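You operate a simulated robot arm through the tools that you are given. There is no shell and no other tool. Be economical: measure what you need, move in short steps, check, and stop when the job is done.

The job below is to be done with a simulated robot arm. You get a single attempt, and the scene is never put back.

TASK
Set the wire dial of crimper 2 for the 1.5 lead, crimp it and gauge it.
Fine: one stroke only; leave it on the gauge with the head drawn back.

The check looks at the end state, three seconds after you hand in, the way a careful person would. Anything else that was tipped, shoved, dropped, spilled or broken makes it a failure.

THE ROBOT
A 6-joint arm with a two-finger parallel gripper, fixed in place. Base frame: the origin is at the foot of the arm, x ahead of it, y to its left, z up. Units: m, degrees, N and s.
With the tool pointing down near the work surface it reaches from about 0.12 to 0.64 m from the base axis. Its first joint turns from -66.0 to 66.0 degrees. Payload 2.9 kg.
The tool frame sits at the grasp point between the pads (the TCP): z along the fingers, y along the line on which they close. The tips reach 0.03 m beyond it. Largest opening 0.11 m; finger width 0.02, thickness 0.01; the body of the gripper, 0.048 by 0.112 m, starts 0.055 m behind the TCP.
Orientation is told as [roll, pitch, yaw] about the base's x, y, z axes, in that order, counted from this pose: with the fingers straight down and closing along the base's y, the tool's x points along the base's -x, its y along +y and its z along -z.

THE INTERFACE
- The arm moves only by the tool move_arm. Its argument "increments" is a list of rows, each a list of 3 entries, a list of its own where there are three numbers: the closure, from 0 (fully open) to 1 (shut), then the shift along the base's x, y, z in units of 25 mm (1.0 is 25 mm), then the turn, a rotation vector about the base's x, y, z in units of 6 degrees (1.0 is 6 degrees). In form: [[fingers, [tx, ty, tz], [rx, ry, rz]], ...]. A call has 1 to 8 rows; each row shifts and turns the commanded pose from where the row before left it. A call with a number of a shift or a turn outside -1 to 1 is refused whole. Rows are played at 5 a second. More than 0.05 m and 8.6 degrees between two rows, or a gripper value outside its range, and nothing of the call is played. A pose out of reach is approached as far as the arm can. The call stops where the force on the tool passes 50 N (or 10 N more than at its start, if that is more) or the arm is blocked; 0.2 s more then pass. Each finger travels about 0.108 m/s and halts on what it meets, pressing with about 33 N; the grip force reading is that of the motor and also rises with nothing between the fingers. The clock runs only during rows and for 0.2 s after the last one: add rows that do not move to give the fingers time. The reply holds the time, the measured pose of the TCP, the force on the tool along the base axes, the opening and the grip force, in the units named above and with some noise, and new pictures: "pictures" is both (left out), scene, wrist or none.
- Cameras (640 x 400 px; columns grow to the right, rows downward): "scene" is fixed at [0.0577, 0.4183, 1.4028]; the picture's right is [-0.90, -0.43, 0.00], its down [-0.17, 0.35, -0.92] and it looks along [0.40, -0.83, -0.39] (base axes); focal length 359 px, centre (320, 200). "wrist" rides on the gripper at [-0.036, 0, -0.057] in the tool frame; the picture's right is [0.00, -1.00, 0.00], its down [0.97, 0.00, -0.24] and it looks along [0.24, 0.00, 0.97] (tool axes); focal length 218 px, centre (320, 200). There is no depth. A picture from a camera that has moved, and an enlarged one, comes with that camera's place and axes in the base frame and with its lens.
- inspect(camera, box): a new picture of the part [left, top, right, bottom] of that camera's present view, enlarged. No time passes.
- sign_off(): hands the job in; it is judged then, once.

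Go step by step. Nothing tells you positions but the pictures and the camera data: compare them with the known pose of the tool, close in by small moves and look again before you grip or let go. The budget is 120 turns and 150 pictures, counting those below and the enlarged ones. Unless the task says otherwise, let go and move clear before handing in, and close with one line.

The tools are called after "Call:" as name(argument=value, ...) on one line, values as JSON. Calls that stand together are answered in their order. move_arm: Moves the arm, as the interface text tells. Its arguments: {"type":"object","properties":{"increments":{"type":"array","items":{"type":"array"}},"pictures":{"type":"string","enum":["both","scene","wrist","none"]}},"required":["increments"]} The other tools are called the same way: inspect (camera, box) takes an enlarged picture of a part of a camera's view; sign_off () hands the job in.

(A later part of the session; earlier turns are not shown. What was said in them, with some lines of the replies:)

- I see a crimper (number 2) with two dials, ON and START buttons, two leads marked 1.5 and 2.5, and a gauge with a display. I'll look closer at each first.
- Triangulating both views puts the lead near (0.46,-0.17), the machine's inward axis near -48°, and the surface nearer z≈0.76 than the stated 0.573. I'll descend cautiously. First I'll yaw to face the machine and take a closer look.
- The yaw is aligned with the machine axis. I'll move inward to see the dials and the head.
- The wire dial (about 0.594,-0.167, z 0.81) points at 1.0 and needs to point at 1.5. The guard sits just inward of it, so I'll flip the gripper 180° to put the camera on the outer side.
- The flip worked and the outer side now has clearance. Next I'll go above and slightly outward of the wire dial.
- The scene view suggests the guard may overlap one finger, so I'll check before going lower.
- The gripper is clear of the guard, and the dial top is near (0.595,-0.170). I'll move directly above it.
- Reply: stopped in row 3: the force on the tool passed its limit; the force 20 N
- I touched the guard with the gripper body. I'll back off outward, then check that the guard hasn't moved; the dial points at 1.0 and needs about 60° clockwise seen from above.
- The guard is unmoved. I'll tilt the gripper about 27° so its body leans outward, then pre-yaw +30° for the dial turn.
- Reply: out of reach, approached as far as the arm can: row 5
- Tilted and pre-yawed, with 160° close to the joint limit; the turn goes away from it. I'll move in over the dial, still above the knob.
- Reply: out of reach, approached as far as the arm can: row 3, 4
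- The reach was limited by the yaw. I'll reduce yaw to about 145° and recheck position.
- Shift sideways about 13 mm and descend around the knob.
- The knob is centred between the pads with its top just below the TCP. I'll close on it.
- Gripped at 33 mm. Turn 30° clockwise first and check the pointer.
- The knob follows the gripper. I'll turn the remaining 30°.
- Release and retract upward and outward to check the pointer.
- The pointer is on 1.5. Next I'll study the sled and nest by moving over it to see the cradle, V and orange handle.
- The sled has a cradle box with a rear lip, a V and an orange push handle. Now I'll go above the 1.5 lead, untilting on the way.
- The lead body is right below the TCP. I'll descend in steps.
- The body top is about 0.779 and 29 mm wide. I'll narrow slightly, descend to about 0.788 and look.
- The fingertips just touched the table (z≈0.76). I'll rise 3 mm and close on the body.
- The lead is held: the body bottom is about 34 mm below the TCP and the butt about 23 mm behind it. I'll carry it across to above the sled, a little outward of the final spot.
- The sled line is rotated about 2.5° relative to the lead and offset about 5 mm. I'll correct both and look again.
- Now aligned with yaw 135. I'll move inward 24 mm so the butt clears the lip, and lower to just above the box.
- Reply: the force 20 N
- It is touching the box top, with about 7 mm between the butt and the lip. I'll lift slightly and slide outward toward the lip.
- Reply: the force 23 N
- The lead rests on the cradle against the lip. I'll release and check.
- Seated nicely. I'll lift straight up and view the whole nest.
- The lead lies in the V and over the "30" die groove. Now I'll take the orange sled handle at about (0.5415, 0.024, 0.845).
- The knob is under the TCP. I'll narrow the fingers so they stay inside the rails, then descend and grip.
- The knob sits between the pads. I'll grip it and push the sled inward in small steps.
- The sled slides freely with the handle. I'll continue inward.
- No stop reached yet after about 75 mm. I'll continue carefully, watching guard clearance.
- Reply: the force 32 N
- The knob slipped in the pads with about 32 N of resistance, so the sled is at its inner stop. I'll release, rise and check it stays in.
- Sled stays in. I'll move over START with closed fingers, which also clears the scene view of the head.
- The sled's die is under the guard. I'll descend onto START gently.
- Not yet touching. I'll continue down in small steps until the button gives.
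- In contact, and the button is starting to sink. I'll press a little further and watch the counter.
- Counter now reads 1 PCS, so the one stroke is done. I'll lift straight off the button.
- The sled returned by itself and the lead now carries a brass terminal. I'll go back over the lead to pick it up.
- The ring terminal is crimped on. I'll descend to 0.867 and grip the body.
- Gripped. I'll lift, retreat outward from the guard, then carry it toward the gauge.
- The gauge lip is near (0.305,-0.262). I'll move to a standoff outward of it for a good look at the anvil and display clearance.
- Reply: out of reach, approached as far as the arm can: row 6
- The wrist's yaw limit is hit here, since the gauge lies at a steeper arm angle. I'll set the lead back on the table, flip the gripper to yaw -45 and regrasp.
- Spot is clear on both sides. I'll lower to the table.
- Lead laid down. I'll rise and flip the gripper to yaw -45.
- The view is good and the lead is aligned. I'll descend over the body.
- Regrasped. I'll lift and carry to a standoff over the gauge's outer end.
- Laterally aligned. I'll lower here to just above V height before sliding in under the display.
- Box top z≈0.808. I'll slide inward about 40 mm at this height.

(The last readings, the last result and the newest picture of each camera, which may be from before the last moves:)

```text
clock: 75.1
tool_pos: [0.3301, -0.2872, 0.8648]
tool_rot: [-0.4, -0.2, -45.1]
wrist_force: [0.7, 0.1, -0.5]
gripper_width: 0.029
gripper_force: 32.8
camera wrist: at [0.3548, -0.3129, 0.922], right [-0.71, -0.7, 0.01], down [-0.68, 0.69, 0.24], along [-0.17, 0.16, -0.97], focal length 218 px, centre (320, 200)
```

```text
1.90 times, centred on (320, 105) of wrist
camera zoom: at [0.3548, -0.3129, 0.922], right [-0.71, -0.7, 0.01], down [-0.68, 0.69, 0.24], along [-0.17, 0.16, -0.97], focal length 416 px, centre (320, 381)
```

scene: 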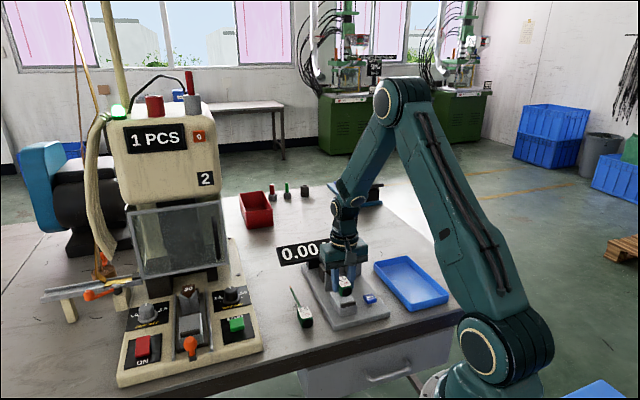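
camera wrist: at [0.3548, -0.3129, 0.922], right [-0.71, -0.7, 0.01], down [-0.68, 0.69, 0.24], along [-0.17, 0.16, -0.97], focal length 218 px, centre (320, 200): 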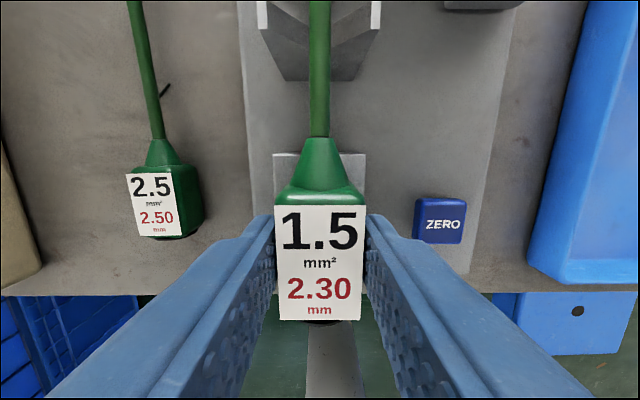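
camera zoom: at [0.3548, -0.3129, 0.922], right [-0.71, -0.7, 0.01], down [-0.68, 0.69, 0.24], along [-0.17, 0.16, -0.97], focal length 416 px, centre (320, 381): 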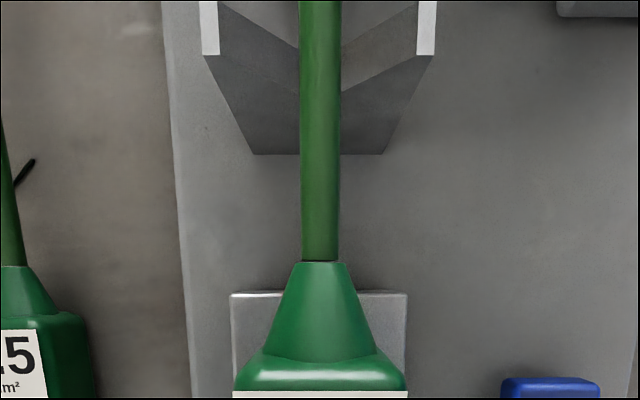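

Wire is centred over the V. I'll lower gently until contact.

Call:
move_arm(increments=[[1, [0, 0, -0.4], [0, 0, 0]], [1, [0, 0, -0.3], [0, 0, 0]]], pictures="none")

Call:
inspect(camera="scene", box=[290, 245, 390, 325])

```text
clock: 75.7
tool_pos: [0.3303, -0.2891, 0.8481]
tool_rot: [-0.4, -0.2, -45.2]
wrist_force: [-0.8, 0.6, -0.8]
gripper_width: 0.029
gripper_force: 33.1
```

```text
5.00 times, centred on (340, 285) of scene
camera zoom: at [0.0577, 0.4183, 1.4028], right [-0.9, -0.43, 0.0], down [-0.17, 0.35, -0.92], along [0.4, -0.83, -0.39], focal length 1793 px, centre (220, -225)
```

zoom: 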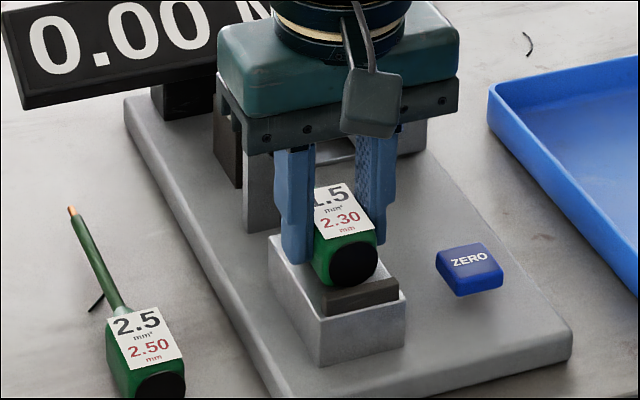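

Call:
move_arm(increments=[[1, [0, 0, -0.1], [0, 0, 0]], [1, [0, 0, -0.06], [0, 0, 0]]], pictures="none")

Call:
inspect(camera="scene", box=[290, 245, 390, 325])

```text
clock: 76.3
tool_pos: [0.3322, -0.2879, 0.8448]
tool_rot: [-0.4, -0.3, -45.1]
wrist_force: [-4.6, 1.9, 19.0]
gripper_width: 0.0288
gripper_force: 32.8
```

```text
5.00 times, centred on (340, 285) of scene
camera zoom: at [0.0574, 0.4185, 1.4028], right [-0.9, -0.43, 0.0], down [-0.17, 0.35, -0.92], along [0.4, -0.83, -0.39], focal length 1793 px, centre (220, -225)
```

zoom: 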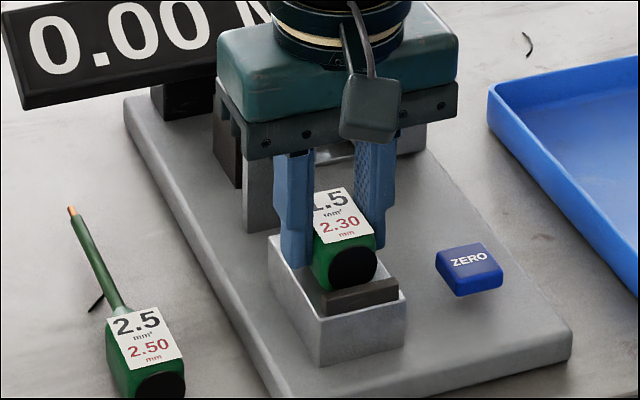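

Contact at 0.845. I'll relieve and slide outward to the lip.

Call:
move_arm(increments=[[1, [0, 0, 0.11], [0, 0, 0]], [1, [-0.06, 0.06, 0], [0, 0, 0]], [1, [-0.06, 0.06, 0], [0, 0, 0]]], pictures="none")

Call:
inspect(camera="scene", box=[310, 265, 370, 313])

```text
clock: 77.1
tool_pos: [0.3279, -0.2855, 0.846]
tool_rot: [-0.4, -0.2, -45.1]
wrist_force: [0.0, 0.2, -1.1]
gripper_width: 0.0287
gripper_force: 33.2
```

```text
8.33 times, centred on (340, 289) of scene
camera zoom: at [0.0577, 0.4183, 1.4028], right [-0.9, -0.43, 0.0], down [-0.17, 0.35, -0.92], along [0.4, -0.83, -0.39], focal length 2988 px, centre (153, -542)
```

zoom: 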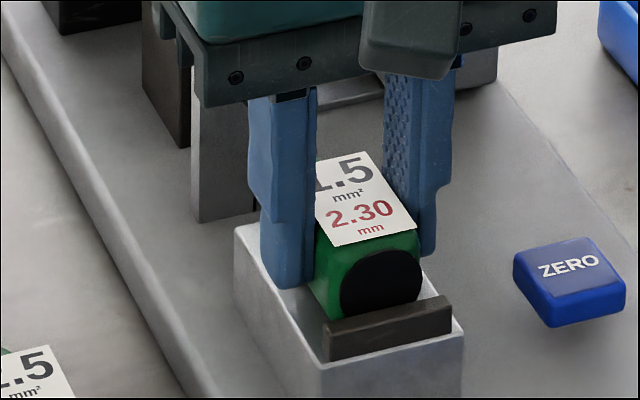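

Call:
move_arm(increments=[[1, [-0.04, 0.04, 0], [0, 0, 0]], [1, [-0.03, 0.03, 0], [0, 0, 0]]], pictures="none")

Call:
inspect(camera="scene", box=[310, 265, 370, 313])

```text
clock: 77.7
tool_pos: [0.3255, -0.2842, 0.8466]
tool_rot: [-0.4, -0.4, -45.1]
wrist_force: [1.0, -1.5, -1.1]
gripper_width: 0.0287
gripper_force: 32.8
no pictures are left
```

```text
refused: no pictures are left
```

Pictures are used up, so from here I work by pose and force. The slight outward reaction shows the butt at the lip; I'll ease down 1 mm, release and rise straight up.

Call:
move_arm(increments=[[1, [0, 0, -0.04], [0, 0, 0]]], pictures="none")

```text
clock: 78.1
tool_pos: [0.3253, -0.2833, 0.8446]
tool_rot: [-0.4, -0.3, -45.2]
wrist_force: [1.2, -2.7, 0.6]
gripper_width: 0.0288
gripper_force: 33.2
no pictures are left
```

Resting at contact height with a light lip contact. I'll open slowly, then check forces.

Call:
move_arm(increments=[[0.9, [0, 0, 0], [0, 0, 0]], [0.75, [0, 0, 0], [0, 0, 0]], [0.6, [0, 0, 0], [0, 0, 0]], [0.55, [0, 0, 0], [0, 0, 0]], [0.55, [0, 0, 0], [0, 0, 0]]], pictures="none")

Call:
move_arm(increments=[[0.55, [0, 0, 0.3], [0, 0, 0]], [0.55, [0, 0, 0.6], [0, 0, 0]], [0.55, [0, 0, 1], [0, 0, 0]], [0.55, [0, 0, 1], [0, 0, 0]], [0.55, [0, 0, 1], [0, 0, 0]]], pictures="none")

```text
clock: 79.3
tool_pos: [0.3273, -0.2831, 0.846]
tool_rot: [-0.5, -0.1, -45.2]
wrist_force: [0.5, -0.5, 1.2]
gripper_width: 0.0496
gripper_force: 0.0
no pictures are left
```

```text
clock: 80.5
tool_pos: [0.3255, -0.2826, 0.9439]
tool_rot: [-0.4, -0.1, -45.2]
wrist_force: [-0.9, 0.9, -0.3]
gripper_width: 0.0496
gripper_force: 0.1
no pictures are left
```

Lead released. The knob axis from earlier rays is about (0.3625,-0.4375), top 0.882. I'll go above it with the fingers opened to about 60 mm.

Call:
move_arm(increments=[[0.5, [0, 0, 1], [0, 0, 0]], [0.45, [0.2, -0.88, 0.4], [0, 0, 0]], [0.45, [0.2, -0.88, 0], [0, 0, 0]], [0.45, [0.2, -0.88, 0], [0, 0, 0]], [0.45, [0.22, -0.88, 0], [0, 0, 0]], [0.45, [0.22, -0.88, 0], [0, 0, 0]], [0.45, [0.22, -0.9, 0], [0, 0, 0]], [0.45, [0.22, -0.9, 0], [0, 0, 0]]], pictures="none")

```text
clock: 82.3
tool_pos: [0.3634, -0.4392, 0.9782]
tool_rot: [-0.4, -0.1, -45.3]
wrist_force: [0.1, -0.3, 0.2]
gripper_width: 0.0605
gripper_force: 0.0
no pictures are left
```

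Descend slowly to TCP 0.89 with force checks.

Call:
move_arm(increments=[[0.45, [0, 0, -0.8], [0, 0, 0]], [0.45, [0, 0, -0.8], [0, 0, 0]], [0.45, [0, 0, -0.5], [0, 0, 0]]], pictures="none")

Call:
move_arm(increments=[[0.45, [0, 0, -0.3], [0, 0, 0]], [0.45, [0, 0, -0.3], [0, 0, 0]]], pictures="none")

Call:
move_arm(increments=[[0.45, [0, 0, -0.3], [0, 0, 0]], [0.45, [0, 0, -0.3], [0, 0, 0]]], pictures="none")

```text
clock: 83.1
tool_pos: [0.3633, -0.4381, 0.9259]
tool_rot: [-0.4, -0.3, -45.2]
wrist_force: [0.1, -0.3, -0.3]
gripper_width: 0.0605
gripper_force: 0.0
no pictures are left
```

```text
clock: 83.7
tool_pos: [0.3623, -0.4374, 0.91]
tool_rot: [-0.4, -0.2, -45.2]
wrist_force: [-0.3, -0.5, -0.6]
gripper_width: 0.0606
gripper_force: 0.1
no pictures are left
```

```text
clock: 84.3
tool_pos: [0.362, -0.4388, 0.8953]
tool_rot: [-0.5, -0.2, -45.2]
wrist_force: [-0.2, -0.4, -0.1]
gripper_width: 0.0603
gripper_force: 0.1
no pictures are left
```

Call:
move_arm(increments=[[0.45, [0, 0, -0.2], [0, 0, 0]], [0.6, [0, 0, 0], [0, 0, 0]], [0.7, [0, 0, 0], [0, 0, 0]], [0.7, [0, 0, 0], [0, 0, 0]]], pictures="none")

Call:
move_arm(increments=[[0.75, [0, 0, 0], [0, 0, 0]], [0.78, [0, 0, 0], [0, 0, 0]], [0.8, [0, 0, 0], [0, 0, 0]], [0.8, [0, 0, 0], [0, 0, 0]]], pictures="none")

```text
clock: 85.3
tool_pos: [0.3626, -0.4371, 0.8905]
tool_rot: [-0.4, -0.1, -45.2]
wrist_force: [0.2, 1.3, 0.0]
gripper_width: 0.0333
gripper_force: 0.1
no pictures are left
```

```text
clock: 86.3
tool_pos: [0.3626, -0.4366, 0.8906]
tool_rot: [-0.4, -0.3, -45.3]
wrist_force: [-1.2, -1.0, 0.2]
gripper_width: 0.0256
gripper_force: 44.9
no pictures are left
```

Grip stopped at 25.6 mm, the same as the crimper's handle, so the knob is held. I'll slide the head toward the anvil in small steps.

Call:
move_arm(increments=[[0.85, [0.08, 0.08, 0], [0, 0, 0]], [0.85, [0.08, 0.08, 0], [0, 0, 0]], [0.85, [0.08, 0.08, 0], [0, 0, 0]]], pictures="none")

```text
clock: 87.1
tool_pos: [0.369, -0.4312, 0.8911]
tool_rot: [-0.4, -0.2, -45.2]
wrist_force: [-3.4, 3.9, 0.7]
gripper_width: 0.0256
gripper_force: 44.6
no pictures are left
```

Call:
move_arm(increments=[[0.85, [0.06, 0.09, 0], [0, 0, 0]], [0.85, [0.07, 0.08, 0], [0, 0, 0]]], pictures="none")

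Call:
move_arm(increments=[[0.85, [0.07, 0.08, 0], [0, 0, 0]]], pictures="none")

Call:
move_arm(increments=[[0.85, [0.07, 0.08, 0], [0, 0, 0]]], pictures="none")

```text
clock: 87.7
tool_pos: [0.3725, -0.427, 0.8909]
tool_rot: [-0.4, -0.2, -45.1]
wrist_force: [-2.9, 1.5, 2.8]
gripper_width: 0.0257
gripper_force: 45.4
no pictures are left
```

```text
clock: 88.1
tool_pos: [0.3745, -0.4267, 0.8906]
tool_rot: [-0.3, -0.2, -45.2]
wrist_force: [-1.9, 0.4, 1.5]
gripper_width: 0.0253
gripper_force: 44.8
no pictures are left
```

```text
clock: 88.5
tool_pos: [0.3756, -0.4233, 0.8913]
tool_rot: [-0.4, -0.1, -45.2]
wrist_force: [0.8, -2.2, 2.6]
gripper_width: 0.0257
gripper_force: 44.6
no pictures are left
```

Call:
move_arm(increments=[[0.85, [0.06, 0.06, 0], [0, 0, 0]]], pictures="none")

Call:
move_arm(increments=[[0.85, [0.06, 0.06, 0], [0, 0, 0]]], pictures="none")

Call:
move_arm(increments=[[0.85, [0.06, 0.06, 0], [0, 0, 0]]], pictures="none")

```text
clock: 88.9
tool_pos: [0.3784, -0.4229, 0.891]
tool_rot: [-0.4, -0.4, -45.1]
wrist_force: [0.3, -1.1, 3.3]
gripper_width: 0.0254
gripper_force: 45.1
no pictures are left
```

```text
clock: 89.3
tool_pos: [0.379, -0.4209, 0.8892]
tool_rot: [-0.4, -0.2, -45.3]
wrist_force: [-1.8, 0.0, 3.5]
gripper_width: 0.0254
gripper_force: 44.6
no pictures are left
```

```text
clock: 89.7
tool_pos: [0.3809, -0.4206, 0.8907]
tool_rot: [-0.4, -0.2, -45.2]
wrist_force: [-3.8, 2.2, 2.7]
gripper_width: 0.0256
gripper_force: 44.9
no pictures are left
```

Call:
move_arm(increments=[[0.85, [0.05, 0.07, 0], [0, 0, 0]]], pictures="none")

Call:
move_arm(increments=[[0.85, [0.05, 0.07, 0], [0, 0, 0]]], pictures="none")

Call:
move_arm(increments=[[0.85, [0.06, 0.06, 0], [0, 0, 0]]], pictures="none")

```text
clock: 90.1
tool_pos: [0.3828, -0.4187, 0.8905]
tool_rot: [-0.4, -0.2, -45.1]
wrist_force: [4.2, -5.3, 3.3]
gripper_width: 0.0256
gripper_force: 45.0
no pictures are left
```

```text
clock: 90.5
tool_pos: [0.3843, -0.4153, 0.8914]
tool_rot: [-0.5, -0.4, -45.1]
wrist_force: [7.6, -8.8, -1.2]
gripper_width: 0.0251
gripper_force: 44.8
no pictures are left
```

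```text
clock: 90.9
tool_pos: [0.3863, -0.416, 0.8908]
tool_rot: [-0.4, -0.3, -45.2]
wrist_force: [9.5, -9.5, -3.4]
gripper_width: 0.0253
gripper_force: 44.8
no pictures are left
```

Lateral guide force is building, so I'll correct sideways and continue slowly.

Call:
move_arm(increments=[[0.85, [0.05, -0.04, 0], [0, 0, 0]]], pictures="none")

Call:
move_arm(increments=[[0.85, [0.06, 0.05, 0], [0, 0, 0]]], pictures="none")

Call:
move_arm(increments=[[0.85, [0.06, 0.06, 0], [0, 0, 0]]], pictures="none")

```text
clock: 91.3
tool_pos: [0.3843, -0.4145, 0.8902]
tool_rot: [-0.5, -0.1, -45.2]
wrist_force: [3.0, -1.9, -1.1]
gripper_width: 0.0257
gripper_force: 45.3
no pictures are left
```

```text
clock: 91.7
tool_pos: [0.3862, -0.413, 0.8896]
tool_rot: [-0.4, 0.0, -45.2]
wrist_force: [-1.8, 0.7, 2.5]
gripper_width: 0.0255
gripper_force: 45.0
no pictures are left
```

```text
clock: 92.1
tool_pos: [0.3885, -0.4109, 0.889]
tool_rot: [-0.4, 0.0, -45.2]
wrist_force: [-2.7, 0.6, 5.6]
gripper_width: 0.0257
gripper_force: 45.2
no pictures are left
```

Call:
move_arm(increments=[[0.85, [0.06, 0.06, 0], [0, 0, 0]]], pictures="none")

Call:
move_arm(increments=[[0.85, [0.06, 0.06, 0], [0, 0, 0]]], pictures="none")

Call:
move_arm(increments=[[0.85, [0.06, 0.06, 0], [0, 0, 0]]], pictures="none")

```text
clock: 92.5
tool_pos: [0.3907, -0.4104, 0.8903]
tool_rot: [-0.3, -0.2, -45.2]
wrist_force: [-2.5, 3.0, 9.9]
gripper_width: 0.0253
gripper_force: 45.5
no pictures are left
```

```text
clock: 92.9
tool_pos: [0.3914, -0.4087, 0.8913]
tool_rot: [-0.4, -0.1, -45.1]
wrist_force: [-7.2, 7.9, 8.0]
gripper_width: 0.0251
gripper_force: 45.0
no pictures are left
```

```text
clock: 93.3
tool_pos: [0.3913, -0.4073, 0.8902]
tool_rot: [-0.5, -0.1, -45.3]
wrist_force: [-14.1, 3.3, 8.3]
gripper_width: 0.0256
gripper_force: 45.0
no pictures are left
```

Resistance along the travel is starting (about 8 N). I'll relieve the side load and add one more small step.

Call:
move_arm(increments=[[0.85, [-0.04, 0.04, 0], [0, 0, 0]]], pictures="none")

Call:
move_arm(increments=[[0.85, [0.03, 0.03, 0], [0, 0, 0]]], pictures="none")

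Call:
move_arm(increments=[[0.85, [0.03, 0.03, 0], [0, 0, 0]]], pictures="none")

```text
clock: 93.7
tool_pos: [0.3919, -0.409, 0.8896]
tool_rot: [-0.5, -0.3, -45.3]
wrist_force: [-8.4, -7.9, 2.1]
gripper_width: 0.0258
gripper_force: 44.5
no pictures are left
```

```text
clock: 94.1
tool_pos: [0.3912, -0.4086, 0.8909]
tool_rot: [-0.4, -0.4, -45.4]
wrist_force: [-17.4, -13.5, -1.8]
gripper_width: 0.0257
gripper_force: 45.1
no pictures are left
```

```text
clock: 94.5
tool_pos: [0.3926, -0.4083, 0.889]
tool_rot: [-0.6, -0.3, -45.6]
wrist_force: [-18.8, -19.9, -2.5]
gripper_width: 0.0255
gripper_force: 44.7
no pictures are left
```

Firm stop at about 41 mm travel with about 27 N, so the head is closed on the crimp. I'll hold about 1.5 s, then draw back.

Call:
move_arm(increments=[[0.85, [0, 0, 0], [0, 0, 0]], [0.85, [0, 0, 0], [0, 0, 0]], [0.85, [0, 0, 0], [0, 0, 0]], [0.85, [0, 0, 0], [0, 0, 0]], [0.85, [0, 0, 0], [0, 0, 0]], [0.85, [0, 0, 0], [0, 0, 0]], [0.85, [0, 0, 0], [0, 0, 0]], [0.85, [0, 0, 0], [0, 0, 0]]], pictures="none")

Call:
move_arm(increments=[[0.85, [-0.15, -0.15, 0], [0, 0, 0]], [0.85, [-0.12, -0.12, 0], [0, 0, 0]], [0.85, [-0.12, -0.12, 0], [0, 0, 0]]], pictures="none")

```text
clock: 96.3
tool_pos: [0.3928, -0.4084, 0.8899]
tool_rot: [-0.6, -0.2, -45.7]
wrist_force: [-12.9, -25.8, -4.7]
gripper_width: 0.0259
gripper_force: 44.4
no pictures are left
```

```text
clock: 97.1
tool_pos: [0.3857, -0.4164, 0.8897]
tool_rot: [-0.3, -0.1, -45.0]
wrist_force: [7.5, -6.2, -2.2]
gripper_width: 0.0255
gripper_force: 44.9
no pictures are left
```

Call:
move_arm(increments=[[0.85, [-0.1, -0.15, 0], [0, 0, 0]], [0.85, [-0.12, -0.12, 0], [0, 0, 0]], [0.85, [-0.12, -0.12, 0], [0, 0, 0]]], pictures="none")

Call:
move_arm(increments=[[0.85, [-0.12, -0.12, 0], [0, 0, 0]], [0.85, [-0.12, -0.12, 0], [0, 0, 0]]], pictures="none")

```text
clock: 97.9
tool_pos: [0.3746, -0.4236, 0.89]
tool_rot: [-0.4, 0.0, -45.2]
wrist_force: [-1.3, 1.6, 3.8]
gripper_width: 0.0254
gripper_force: 44.5
no pictures are left
```

```text
clock: 98.5
tool_pos: [0.3695, -0.4316, 0.8895]
tool_rot: [-0.5, -0.1, -45.1]
wrist_force: [-1.9, 3.3, 6.1]
gripper_width: 0.0257
gripper_force: 45.3
no pictures are left
```

Call:
move_arm(increments=[[0.85, [-0.1, -0.1, 0], [0, 0, 0]], [0.85, [-0.08, -0.08, 0], [0, 0, 0]]], pictures="none")

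Call:
move_arm(increments=[[0.85, [-0.05, -0.05, 0], [0, 0, 0]]], pictures="none")

Call:
move_arm(increments=[[0.85, [-0.04, -0.04, 0], [0, 0, 0]]], pictures="none")

```text
clock: 99.1
tool_pos: [0.3654, -0.4362, 0.891]
tool_rot: [-0.3, -0.1, -45.2]
wrist_force: [-4.3, 6.9, 9.7]
gripper_width: 0.0258
gripper_force: 45.1
no pictures are left
```

```text
clock: 99.5
tool_pos: [0.3642, -0.4354, 0.8904]
tool_rot: [-0.4, -0.1, -45.2]
wrist_force: [-6.9, 7.6, 10.6]
gripper_width: 0.0253
gripper_force: 45.2
no pictures are left
```

```text
clock: 99.9
tool_pos: [0.362, -0.4375, 0.8918]
tool_rot: [-0.5, -0.1, -45.1]
wrist_force: [-6.3, 6.8, 11.0]
gripper_width: 0.0257
gripper_force: 45.3
no pictures are left
```

Call:
move_arm(increments=[[0.85, [-0.06, -0.02, 0], [0, 0, 0]]], pictures="none")

Call:
move_arm(increments=[[0.85, [-0.04, -0.04, 0], [0, 0, 0]]], pictures="none")

```text
clock: 100.3
tool_pos: [0.3617, -0.4387, 0.8902]
tool_rot: [-0.4, -0.4, -45.1]
wrist_force: [-0.7, 4.5, 8.2]
gripper_width: 0.0255
gripper_force: 45.2
no pictures are left
```

```text
clock: 100.7
tool_pos: [0.3624, -0.4381, 0.8901]
tool_rot: [-0.3, -0.3, -44.8]
wrist_force: [3.9, 14.2, 7.5]
gripper_width: 0.0257
gripper_force: 45.0
no pictures are left
```

The back stop is felt (about 13 N) at the original position. I'll release and lift straight away.

Call:
move_arm(increments=[[0.8, [0.02, 0.02, 0], [0, 0, 0]], [0.65, [0, 0, 0], [0, 0, 0]], [0.5, [0, 0, 0], [0, 0, 0]], [0.45, [0, 0, 0], [0, 0, 0]], [0.45, [0, 0, 0.4], [0, 0, 0]], [0.45, [0, 0, 0.8], [0, 0, 0]], [0.45, [0, 0, 1], [0, 0, 0]], [0.45, [0, 0, 1], [0, 0, 0]]], pictures="none")

Call:
move_arm(increments=[[0.45, [0, 0, 1], [0, 0, 0]], [0.45, [0, 0, 1], [0, 0, 0]], [0.45, [-0.2, 0.8, 0.5], [0, 0, 0]], [0.45, [-0.2, 0.9, 0], [0, 0, 0]], [0.45, [-0.2, 0.9, 0], [0, 0, 0]], [0.45, [-0.2, 0.9, 0], [0, 0, 0]], [0.45, [-0.2, 0.9, 0], [0, 0, 0]]], pictures="none")

```text
clock: 102.5
tool_pos: [0.362, -0.4393, 0.9709]
tool_rot: [-0.5, -0.2, -45.2]
wrist_force: [0.5, -0.3, 0.8]
gripper_width: 0.0602
gripper_force: 0.0
no pictures are left
```

```text
clock: 104.1
tool_pos: [0.335, -0.3291, 1.0325]
tool_rot: [-0.4, -0.2, -45.3]
wrist_force: [-0.4, 0.4, 0.8]
gripper_width: 0.0606
gripper_force: 0.0
no pictures are left
```

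The arm is clear, the head is back at its stop and the lead is on the gauge. Handing in.

Call:
sign_off()

```text
The job is handed in.
```

I set crimper 2's wire dial to 1.5, crimped the 1.5 lead with one stroke (counter at 1 PCS), gauged it once, and left it on the gauge with the head drawn back. I ran out of pictures before gauging, so that part went by force and position only, and I could not read the display to check the 2.30 mm.
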